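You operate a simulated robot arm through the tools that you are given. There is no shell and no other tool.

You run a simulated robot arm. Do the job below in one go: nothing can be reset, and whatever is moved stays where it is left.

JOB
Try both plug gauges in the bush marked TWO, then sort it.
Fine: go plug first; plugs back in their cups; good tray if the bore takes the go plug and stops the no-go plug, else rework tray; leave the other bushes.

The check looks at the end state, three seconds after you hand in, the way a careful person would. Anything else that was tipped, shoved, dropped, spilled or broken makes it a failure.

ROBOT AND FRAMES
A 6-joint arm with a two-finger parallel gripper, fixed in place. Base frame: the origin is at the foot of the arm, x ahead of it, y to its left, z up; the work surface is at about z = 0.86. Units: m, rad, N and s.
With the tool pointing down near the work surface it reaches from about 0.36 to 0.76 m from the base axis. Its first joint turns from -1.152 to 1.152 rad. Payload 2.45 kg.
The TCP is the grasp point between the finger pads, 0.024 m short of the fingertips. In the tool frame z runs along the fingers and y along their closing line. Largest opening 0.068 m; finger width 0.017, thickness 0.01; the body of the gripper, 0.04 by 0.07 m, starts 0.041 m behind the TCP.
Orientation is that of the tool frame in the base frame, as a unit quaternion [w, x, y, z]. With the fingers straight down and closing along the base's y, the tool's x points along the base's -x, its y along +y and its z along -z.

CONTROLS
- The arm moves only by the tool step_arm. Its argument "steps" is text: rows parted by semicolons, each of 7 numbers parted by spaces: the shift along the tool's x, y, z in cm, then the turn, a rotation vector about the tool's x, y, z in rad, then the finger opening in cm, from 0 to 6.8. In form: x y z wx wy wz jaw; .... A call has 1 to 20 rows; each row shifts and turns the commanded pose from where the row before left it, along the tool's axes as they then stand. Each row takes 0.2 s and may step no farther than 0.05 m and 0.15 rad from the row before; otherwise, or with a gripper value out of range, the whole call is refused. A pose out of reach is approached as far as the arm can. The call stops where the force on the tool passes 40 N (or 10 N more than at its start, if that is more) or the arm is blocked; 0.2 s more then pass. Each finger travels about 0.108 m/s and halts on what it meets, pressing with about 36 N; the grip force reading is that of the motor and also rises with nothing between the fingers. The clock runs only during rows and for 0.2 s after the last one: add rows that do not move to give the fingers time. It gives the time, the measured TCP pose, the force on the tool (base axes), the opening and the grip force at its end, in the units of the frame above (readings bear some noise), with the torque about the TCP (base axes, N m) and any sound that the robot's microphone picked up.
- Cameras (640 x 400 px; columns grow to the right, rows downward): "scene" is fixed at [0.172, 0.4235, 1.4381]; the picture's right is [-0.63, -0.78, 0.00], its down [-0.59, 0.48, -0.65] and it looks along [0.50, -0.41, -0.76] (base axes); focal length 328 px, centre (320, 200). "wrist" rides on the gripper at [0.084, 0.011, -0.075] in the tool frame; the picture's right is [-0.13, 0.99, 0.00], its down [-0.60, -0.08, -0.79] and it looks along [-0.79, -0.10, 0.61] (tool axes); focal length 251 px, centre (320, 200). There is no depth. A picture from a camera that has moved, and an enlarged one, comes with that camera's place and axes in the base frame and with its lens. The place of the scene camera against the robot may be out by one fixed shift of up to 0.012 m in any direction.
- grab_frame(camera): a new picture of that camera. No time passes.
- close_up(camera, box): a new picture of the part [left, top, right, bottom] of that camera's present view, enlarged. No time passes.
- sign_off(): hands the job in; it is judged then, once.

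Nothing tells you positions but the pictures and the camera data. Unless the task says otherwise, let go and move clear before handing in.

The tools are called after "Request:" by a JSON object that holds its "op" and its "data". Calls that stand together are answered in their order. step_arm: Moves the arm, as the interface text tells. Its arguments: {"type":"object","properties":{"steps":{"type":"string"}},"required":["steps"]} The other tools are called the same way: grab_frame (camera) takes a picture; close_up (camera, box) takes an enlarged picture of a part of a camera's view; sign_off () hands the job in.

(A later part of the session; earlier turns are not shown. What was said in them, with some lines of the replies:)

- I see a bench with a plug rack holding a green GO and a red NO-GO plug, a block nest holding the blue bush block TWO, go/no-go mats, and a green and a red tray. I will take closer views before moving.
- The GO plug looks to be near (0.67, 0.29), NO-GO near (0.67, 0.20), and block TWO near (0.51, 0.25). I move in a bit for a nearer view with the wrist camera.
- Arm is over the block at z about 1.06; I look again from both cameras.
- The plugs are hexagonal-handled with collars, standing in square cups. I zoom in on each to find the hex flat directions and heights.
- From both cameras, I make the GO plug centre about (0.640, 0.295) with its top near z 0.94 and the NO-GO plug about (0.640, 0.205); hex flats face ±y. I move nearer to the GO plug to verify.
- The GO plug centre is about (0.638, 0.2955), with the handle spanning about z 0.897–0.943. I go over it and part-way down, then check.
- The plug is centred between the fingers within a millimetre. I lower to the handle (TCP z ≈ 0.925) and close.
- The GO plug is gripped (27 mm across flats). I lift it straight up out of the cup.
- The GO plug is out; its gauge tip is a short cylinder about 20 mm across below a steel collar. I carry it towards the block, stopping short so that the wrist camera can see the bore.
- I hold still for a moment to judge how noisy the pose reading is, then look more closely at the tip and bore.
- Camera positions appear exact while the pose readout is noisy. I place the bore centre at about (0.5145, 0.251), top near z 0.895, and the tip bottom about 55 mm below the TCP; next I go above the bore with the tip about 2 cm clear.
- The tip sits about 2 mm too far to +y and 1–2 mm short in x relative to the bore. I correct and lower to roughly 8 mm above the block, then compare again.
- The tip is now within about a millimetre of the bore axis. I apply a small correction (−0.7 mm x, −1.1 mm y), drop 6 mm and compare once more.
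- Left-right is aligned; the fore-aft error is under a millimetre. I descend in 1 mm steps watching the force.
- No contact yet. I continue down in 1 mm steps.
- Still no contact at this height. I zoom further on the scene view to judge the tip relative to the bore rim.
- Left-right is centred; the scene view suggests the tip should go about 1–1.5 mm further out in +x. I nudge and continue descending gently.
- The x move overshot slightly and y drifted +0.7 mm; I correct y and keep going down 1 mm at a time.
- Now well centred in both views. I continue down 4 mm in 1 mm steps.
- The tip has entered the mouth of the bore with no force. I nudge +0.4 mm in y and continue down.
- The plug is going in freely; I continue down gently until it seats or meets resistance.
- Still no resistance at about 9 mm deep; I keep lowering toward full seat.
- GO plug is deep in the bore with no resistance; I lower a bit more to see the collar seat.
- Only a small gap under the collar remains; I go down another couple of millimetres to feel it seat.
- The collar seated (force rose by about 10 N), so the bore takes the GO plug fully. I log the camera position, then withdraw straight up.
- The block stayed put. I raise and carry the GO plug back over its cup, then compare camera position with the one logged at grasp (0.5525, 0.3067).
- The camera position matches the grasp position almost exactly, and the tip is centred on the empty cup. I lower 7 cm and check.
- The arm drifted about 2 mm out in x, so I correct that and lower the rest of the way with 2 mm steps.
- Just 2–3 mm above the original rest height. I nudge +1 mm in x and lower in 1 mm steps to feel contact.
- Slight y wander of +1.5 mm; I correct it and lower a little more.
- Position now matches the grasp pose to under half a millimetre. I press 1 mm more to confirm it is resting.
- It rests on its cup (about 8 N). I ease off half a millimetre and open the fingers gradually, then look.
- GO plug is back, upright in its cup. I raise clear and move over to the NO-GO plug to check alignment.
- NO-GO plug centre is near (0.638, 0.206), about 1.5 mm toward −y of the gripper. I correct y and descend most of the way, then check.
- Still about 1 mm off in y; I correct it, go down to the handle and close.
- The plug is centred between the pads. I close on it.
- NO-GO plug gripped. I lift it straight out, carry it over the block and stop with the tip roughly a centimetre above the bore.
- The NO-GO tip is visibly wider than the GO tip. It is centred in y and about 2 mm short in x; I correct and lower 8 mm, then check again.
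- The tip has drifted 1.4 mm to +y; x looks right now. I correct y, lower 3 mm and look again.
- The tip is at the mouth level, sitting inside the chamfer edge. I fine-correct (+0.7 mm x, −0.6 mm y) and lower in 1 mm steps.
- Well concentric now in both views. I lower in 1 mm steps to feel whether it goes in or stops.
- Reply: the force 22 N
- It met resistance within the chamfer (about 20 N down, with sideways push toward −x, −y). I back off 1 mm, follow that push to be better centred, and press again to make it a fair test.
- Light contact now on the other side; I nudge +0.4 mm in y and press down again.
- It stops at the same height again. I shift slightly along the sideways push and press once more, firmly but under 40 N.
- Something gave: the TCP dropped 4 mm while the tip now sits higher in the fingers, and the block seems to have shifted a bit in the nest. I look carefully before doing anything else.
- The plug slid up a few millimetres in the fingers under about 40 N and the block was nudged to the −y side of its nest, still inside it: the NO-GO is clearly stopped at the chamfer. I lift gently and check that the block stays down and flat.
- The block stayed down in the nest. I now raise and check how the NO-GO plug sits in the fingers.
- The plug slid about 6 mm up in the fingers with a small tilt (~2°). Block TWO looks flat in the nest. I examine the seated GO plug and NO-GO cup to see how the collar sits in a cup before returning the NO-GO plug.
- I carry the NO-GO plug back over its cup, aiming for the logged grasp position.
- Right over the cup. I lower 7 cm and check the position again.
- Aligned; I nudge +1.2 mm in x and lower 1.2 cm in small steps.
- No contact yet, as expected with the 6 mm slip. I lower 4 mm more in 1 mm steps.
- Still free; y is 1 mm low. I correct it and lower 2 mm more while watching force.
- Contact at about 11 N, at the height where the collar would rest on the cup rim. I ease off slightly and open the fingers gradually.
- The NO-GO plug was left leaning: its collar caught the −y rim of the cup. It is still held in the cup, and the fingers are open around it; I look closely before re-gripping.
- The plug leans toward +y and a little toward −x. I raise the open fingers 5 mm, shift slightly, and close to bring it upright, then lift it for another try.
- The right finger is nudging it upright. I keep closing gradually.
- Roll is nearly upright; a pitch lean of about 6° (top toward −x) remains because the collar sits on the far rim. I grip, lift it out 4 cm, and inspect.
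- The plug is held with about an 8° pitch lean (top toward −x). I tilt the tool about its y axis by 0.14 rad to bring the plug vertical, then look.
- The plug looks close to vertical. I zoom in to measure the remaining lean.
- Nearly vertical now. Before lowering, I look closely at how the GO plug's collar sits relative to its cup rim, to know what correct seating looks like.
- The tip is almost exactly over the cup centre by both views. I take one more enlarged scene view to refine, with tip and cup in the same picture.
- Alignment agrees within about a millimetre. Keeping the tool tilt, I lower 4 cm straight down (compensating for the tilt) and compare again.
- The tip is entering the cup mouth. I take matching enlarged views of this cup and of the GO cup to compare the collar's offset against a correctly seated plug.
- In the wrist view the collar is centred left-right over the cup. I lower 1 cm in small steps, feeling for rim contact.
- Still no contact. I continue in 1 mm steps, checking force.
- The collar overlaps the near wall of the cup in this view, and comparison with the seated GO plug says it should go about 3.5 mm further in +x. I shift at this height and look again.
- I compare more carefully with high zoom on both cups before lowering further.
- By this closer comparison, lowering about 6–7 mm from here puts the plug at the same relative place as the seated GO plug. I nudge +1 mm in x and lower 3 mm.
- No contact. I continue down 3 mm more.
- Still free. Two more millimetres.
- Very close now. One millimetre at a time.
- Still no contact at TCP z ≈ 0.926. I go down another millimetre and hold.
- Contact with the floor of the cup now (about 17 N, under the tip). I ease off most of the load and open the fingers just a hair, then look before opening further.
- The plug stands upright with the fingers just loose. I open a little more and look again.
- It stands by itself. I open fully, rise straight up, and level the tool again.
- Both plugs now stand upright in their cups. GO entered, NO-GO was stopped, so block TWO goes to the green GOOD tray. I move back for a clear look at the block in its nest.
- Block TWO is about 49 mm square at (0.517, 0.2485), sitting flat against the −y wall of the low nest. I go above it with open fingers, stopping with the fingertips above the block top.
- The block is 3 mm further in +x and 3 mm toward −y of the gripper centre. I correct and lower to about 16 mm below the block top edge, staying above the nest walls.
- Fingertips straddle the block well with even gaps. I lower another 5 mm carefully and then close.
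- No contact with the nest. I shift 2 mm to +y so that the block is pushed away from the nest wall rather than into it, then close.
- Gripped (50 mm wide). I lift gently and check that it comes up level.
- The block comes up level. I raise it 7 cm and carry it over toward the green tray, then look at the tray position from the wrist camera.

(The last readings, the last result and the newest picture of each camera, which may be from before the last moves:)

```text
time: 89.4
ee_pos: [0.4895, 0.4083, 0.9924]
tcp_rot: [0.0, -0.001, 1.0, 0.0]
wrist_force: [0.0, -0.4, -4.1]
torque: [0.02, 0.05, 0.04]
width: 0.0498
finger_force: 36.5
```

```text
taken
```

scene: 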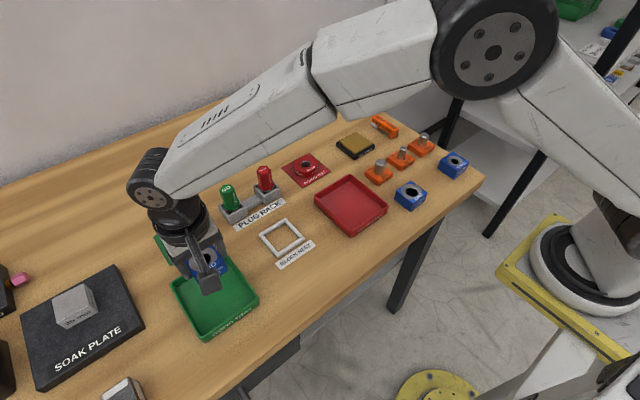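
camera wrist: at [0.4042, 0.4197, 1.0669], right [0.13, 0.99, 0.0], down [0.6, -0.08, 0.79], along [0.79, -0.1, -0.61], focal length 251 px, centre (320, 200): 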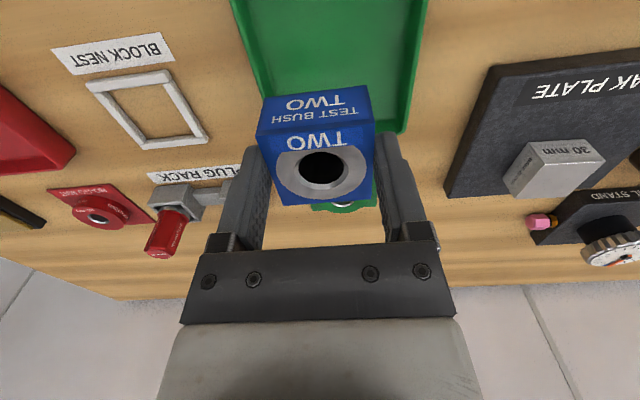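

The tray centre is near (0.487, 0.419). I centre over it and lower to about 1 cm above the tray floor.

Request:
{"op": "step_arm", "data": {"steps": "0.2 1.1 0 0 0 0 4.0; 0 0 2 0 0 0 4.0; 0 0 2 0 0 0 4.0; 0 0 2 0 0 0 4.0; 0 0 1.5 0 0 0 4.0; 0 0 0 0 0 0 4.0; 0 0 0 0 0 0 4.0"}}

Request:
{"op": "grab_frame", "data": {"camera": "wrist"}}

Request:
{"op": "close_up", "data": {"camera": "scene", "box": [140, 220, 280, 350]}}

```text
time: 91.0
ee_pos: [0.4892, 0.4211, 0.915]
tcp_rot: [0.001, -0.001, 1.0, 0.001]
wrist_force: [0.1, 0.3, -4.3]
torque: [-0.03, 0.01, 0.0]
width: 0.0498
finger_force: 36.4
```

```text
taken
camera wrist: at [0.4045, 0.4322, 0.9898], right [0.13, 0.99, 0.0], down [0.6, -0.08, 0.79], along [0.79, -0.1, -0.61], focal length 251 px, centre (320, 200)
```

wrist: 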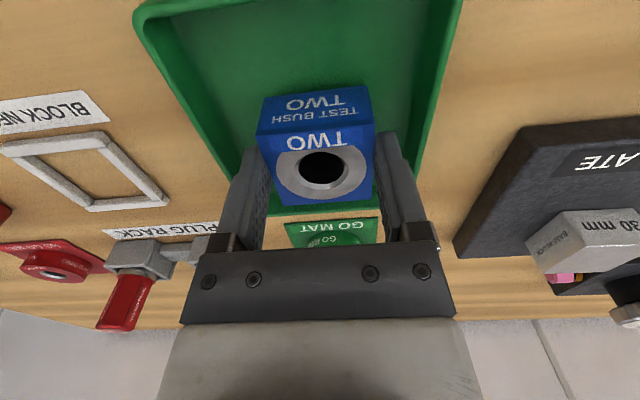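

```text
3.08 times, centred on (210, 285) of scene
camera zoom: at [0.1721, 0.4236, 1.4381], right [-0.63, -0.78, 0.0], down [-0.59, 0.48, -0.65], along [0.5, -0.41, -0.76], focal length 1009 px, centre (658, -62)
```

zoom: 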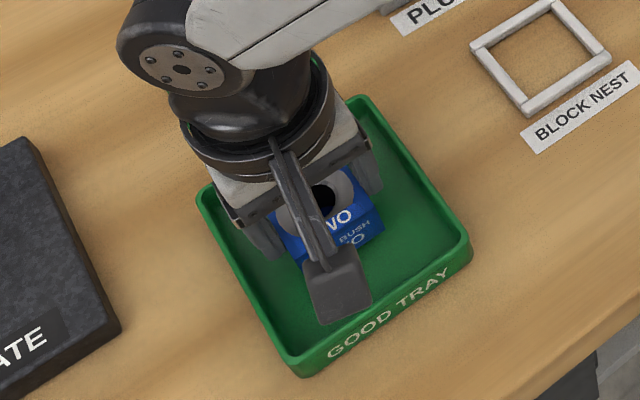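

Centred in the tray. I lower in 2 mm steps to touch down.

Request:
{"op": "step_arm", "data": {"steps": "0 0 0.2 0 0 0 4.0; 0 0 0.2 0 0 0 4.0; 0 0 0.2 0 0 0 4.0; 0 0 0 0 0 0 4.0"}}

Request:
{"op": "step_arm", "data": {"steps": "0 0 0.1 0 0 0 4.0; 0 0 0.1 0 0 0 4.0; 0 0 0 0 0 0 4.0"}}

Request:
{"op": "grab_frame", "data": {"camera": "wrist"}}

```text
time: 92.0
ee_pos: [0.4903, 0.4211, 0.9074]
tcp_rot: [0.001, 0.001, 1.0, -0.001]
wrist_force: [-0.3, 0.6, -2.8]
torque: [-0.01, -0.02, 0.0]
width: 0.0498
finger_force: 36.3
```

```text
time: 92.8
ee_pos: [0.4894, 0.4206, 0.9075]
tcp_rot: [0.001, 0.001, 1.0, 0.0]
wrist_force: [0.1, 0.5, -4.1]
torque: [-0.02, 0.05, -0.01]
width: 0.0499
finger_force: 36.3
```

```text
taken
camera wrist: at [0.4034, 0.4322, 0.9815], right [0.13, 0.99, 0.0], down [0.6, -0.08, 0.79], along [0.79, -0.1, -0.61], focal length 251 px, centre (320, 200)
```

wrist: 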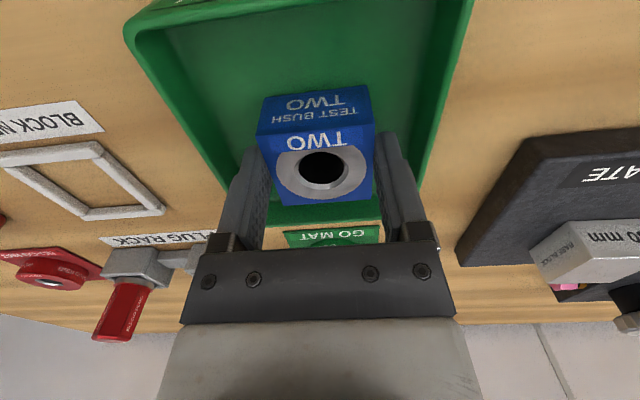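

No contact yet (TCP z ≈ 0.907). I keep lowering in 1 mm steps.

Request:
{"op": "step_arm", "data": {"steps": "0 0 0.1 0 0 0 4.0; 0 0 0.1 0 0 0 4.0; 0 0 0 0 0 0 4.0"}}

Request:
{"op": "step_arm", "data": {"steps": "0 0 0.1 0 0 0 4.0; 0 0 0 0 0 0 4.0"}}

```text
time: 93.6
ee_pos: [0.4899, 0.4217, 0.9066]
tcp_rot: [0.001, 0.0, 1.0, 0.0]
wrist_force: [-3.7, -1.1, 6.5]
torque: [-0.3, 0.34, -0.04]
width: 0.0498
finger_force: 35.9
```

```text
time: 94.2
ee_pos: [0.4891, 0.4202, 0.9056]
tcp_rot: [0.002, -0.001, 1.0, 0.001]
wrist_force: [-5.4, -4.1, 21.1]
torque: [-0.28, 0.67, 0.01]
width: 0.0497
finger_force: 36.1
```

Touched down on the tray floor. I ease off 1 mm and open the fingers a little, then look.

Request:
{"op": "step_arm", "data": {"steps": "0 0 -0.1 0 0 0 4.0; 0 0 0 0 0 0 4.0; 0 0 0 0 0 0 5.1; 0 0 0 0 0 0 5.3; 0 0 0 0 0 0 5.8; 0 0 0 0 0 0 5.8"}}

Request:
{"op": "grab_frame", "data": {"camera": "wrist"}}

Request:
{"op": "close_up", "data": {"camera": "scene", "box": [150, 230, 270, 350]}}

```text
time: 95.6
ee_pos: [0.4904, 0.4223, 0.904]
tcp_rot: [0.001, 0.0, 1.0, 0.0]
wrist_force: [0.1, -0.2, 0.7]
torque: [0.02, 0.03, -0.02]
width: 0.058
finger_force: 0.1
```

```text
taken
camera wrist: at [0.4038, 0.4333, 0.9793], right [0.13, 0.99, 0.0], down [0.6, -0.08, 0.79], along [0.79, -0.1, -0.61], focal length 251 px, centre (320, 200)
```

wrist: 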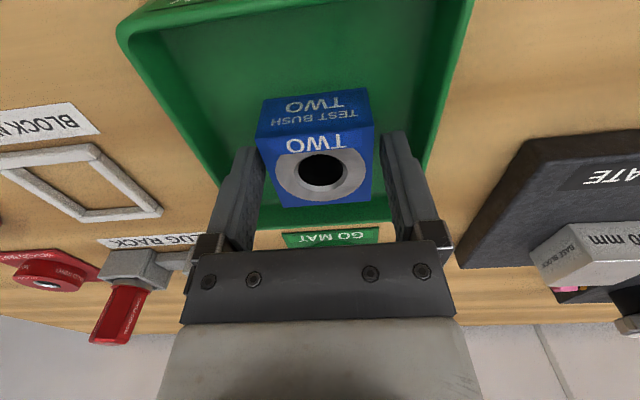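

```text
3.33 times, centred on (210, 290) of scene
camera zoom: at [0.172, 0.4235, 1.4381], right [-0.63, -0.78, 0.0], down [-0.59, 0.48, -0.65], along [0.5, -0.41, -0.76], focal length 1093 px, centre (687, -100)
```

zoom: 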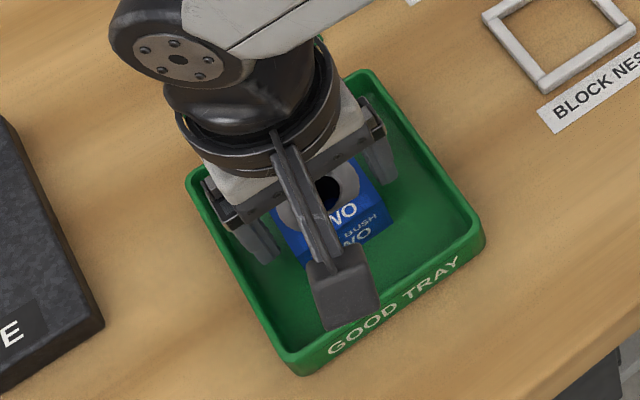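

The block sits on the tray floor by itself. I open slightly more and rise straight up.

Request:
{"op": "step_arm", "data": {"steps": "0 0 0 0 0 0 6.4; 0 0 0 0 0 0 6.4; 0 0 -0.5 0 0 0 6.4; 0 0 -1.5 0 0 0 6.4; 0 0 -2.5 0 0 0 6.4; 0 0 -3 0 0 0 6.4; 0 0 -3 0 0 0 6.4; 2 0 -3 0 0 0 6.4; 3 -1 -3 0 0 0 6.4; 0 0 0 0 0 0 6.4; 0 0 0 0 0 0 6.4"}}

Request:
{"op": "grab_frame", "data": {"camera": "wrist"}}

Request:
{"op": "grab_frame", "data": {"camera": "scene"}}

Request:
{"op": "close_up", "data": {"camera": "scene", "box": [150, 230, 270, 350]}}

Request:
{"op": "close_up", "data": {"camera": "scene", "box": [210, 150, 310, 240]}}

```text
time: 98.0
ee_pos: [0.4405, 0.4109, 1.0698]
tcp_rot: [0.0, -0.001, 1.0, -0.001]
wrist_force: [-0.3, -0.3, -0.2]
torque: [0.02, 0.02, -0.03]
width: 0.0639
finger_force: 0.0
```

```text
taken
camera wrist: at [0.3545, 0.4217, 1.1448], right [0.13, 0.99, 0.0], down [0.6, -0.08, 0.79], along [0.79, -0.1, -0.61], focal length 251 px, centre (320, 200)
```

wrist: 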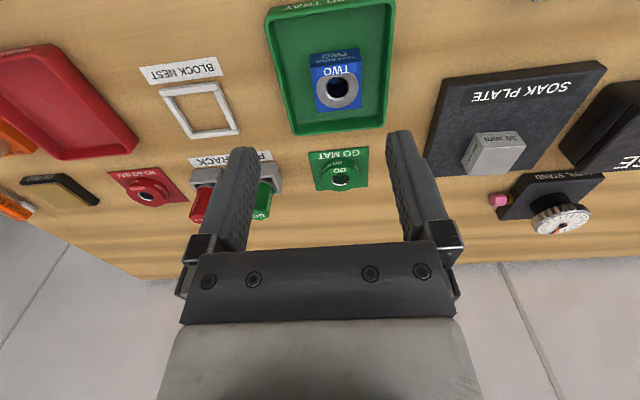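

```text
taken
```

scene: 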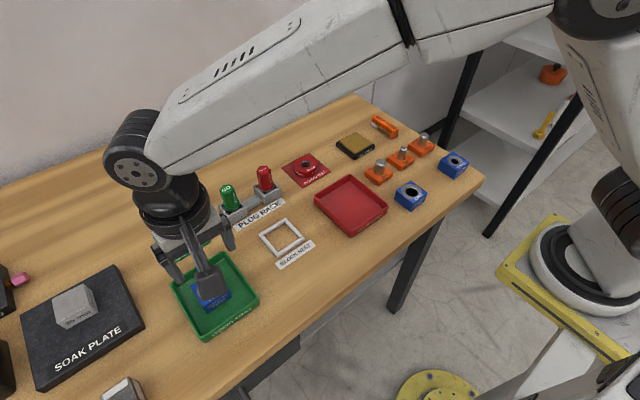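

```text
3.33 times, centred on (210, 290) of scene
camera zoom: at [0.172, 0.4235, 1.4381], right [-0.63, -0.78, 0.0], down [-0.59, 0.48, -0.65], along [0.5, -0.41, -0.76], focal length 1093 px, centre (687, -100)
```

zoom: 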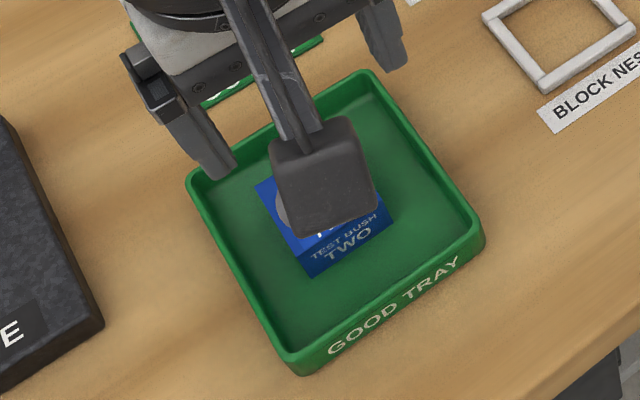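

```text
4.44 times, centred on (260, 195) of scene
camera zoom: at [0.172, 0.4235, 1.4381], right [-0.63, -0.78, 0.0], down [-0.59, 0.48, -0.65], along [0.5, -0.41, -0.76], focal length 1458 px, centre (587, 222)
```

zoom: 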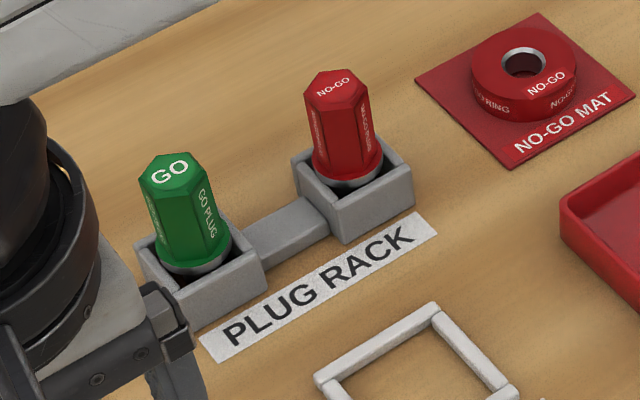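

Block TWO lies in the green tray, both plugs are upright in their cups, and nothing else seems moved. I take a last close look at the block and the other items.

Request:
{"op": "close_up", "data": {"camera": "wrist", "box": [250, 0, 410, 140]}}

Request:
{"op": "close_up", "data": {"camera": "scene", "box": [260, 100, 480, 250]}}

Request:
{"op": "close_up", "data": {"camera": "wrist", "box": [0, 30, 300, 230]}}

```text
2.86 times, centred on (330, 70) of wrist
camera zoom: at [0.3545, 0.4217, 1.1448], right [0.13, 0.99, 0.0], down [0.6, -0.08, 0.79], along [0.79, -0.1, -0.61], focal length 718 px, centre (291, 571)
```

zoom: 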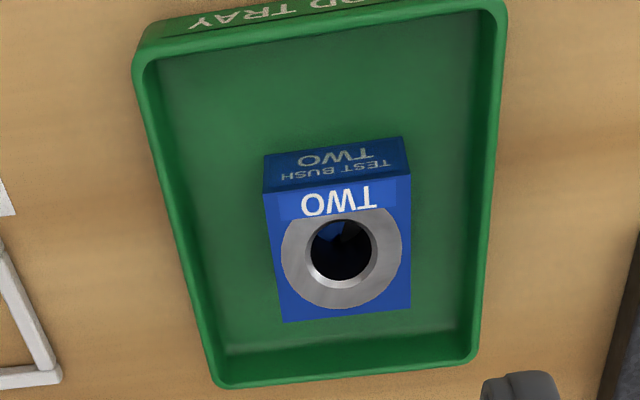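

```text
2.67 times, centred on (370, 175) of scene
camera zoom: at [0.172, 0.4235, 1.4381], right [-0.63, -0.78, 0.0], down [-0.59, 0.48, -0.65], along [0.5, -0.41, -0.76], focal length 875 px, centre (187, 267)
```

zoom: 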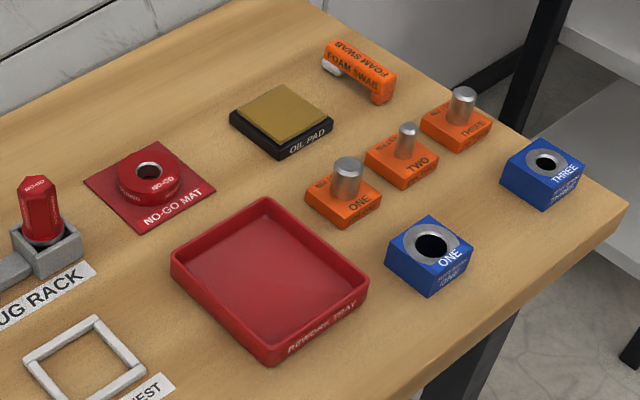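

```text
2.00 times, centred on (150, 130) of wrist
camera zoom: at [0.3545, 0.4217, 1.1448], right [0.13, 0.99, 0.0], down [0.6, -0.08, 0.79], along [0.79, -0.1, -0.61], focal length 503 px, centre (660, 340)
```

zoom: 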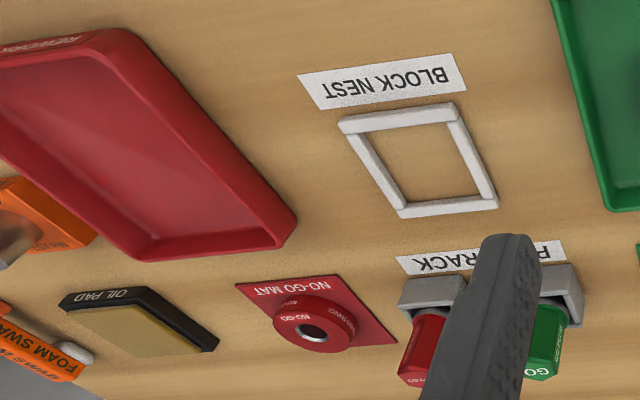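

The end state looks right. Block TWO is flat in the GOOD tray, both plugs stand in their own cups, and the other bushes and items are where they were. The gripper is open and clear, so I hand in.

Request:
{"op": "sign_off", "data": {}}

```text
The job is handed in.
```

Block TWO is in the green GOOD tray, and I've handed the job in. I haven't seen the check's verdict.

- **GO plug:** I tried it first. It went fully into the bore until its collar seated, with almost no force.
- **NO-GO plug:** it stopped in the bore's chamfer on every try. On the last one I pressed until the plug slid about 6 mm up in the fingers. That also pushed the block a couple of millimetres sideways, but it stayed in its nest.
- **Plugs back:** both stand upright in their own cups. The NO-GO plug leaned on the rim the first time I let go of it, so I picked it up again and set it straight.
- **Everything else:** the other bushes and the rest of the bench look untouched in the last pictures. The gripper is open and clear.
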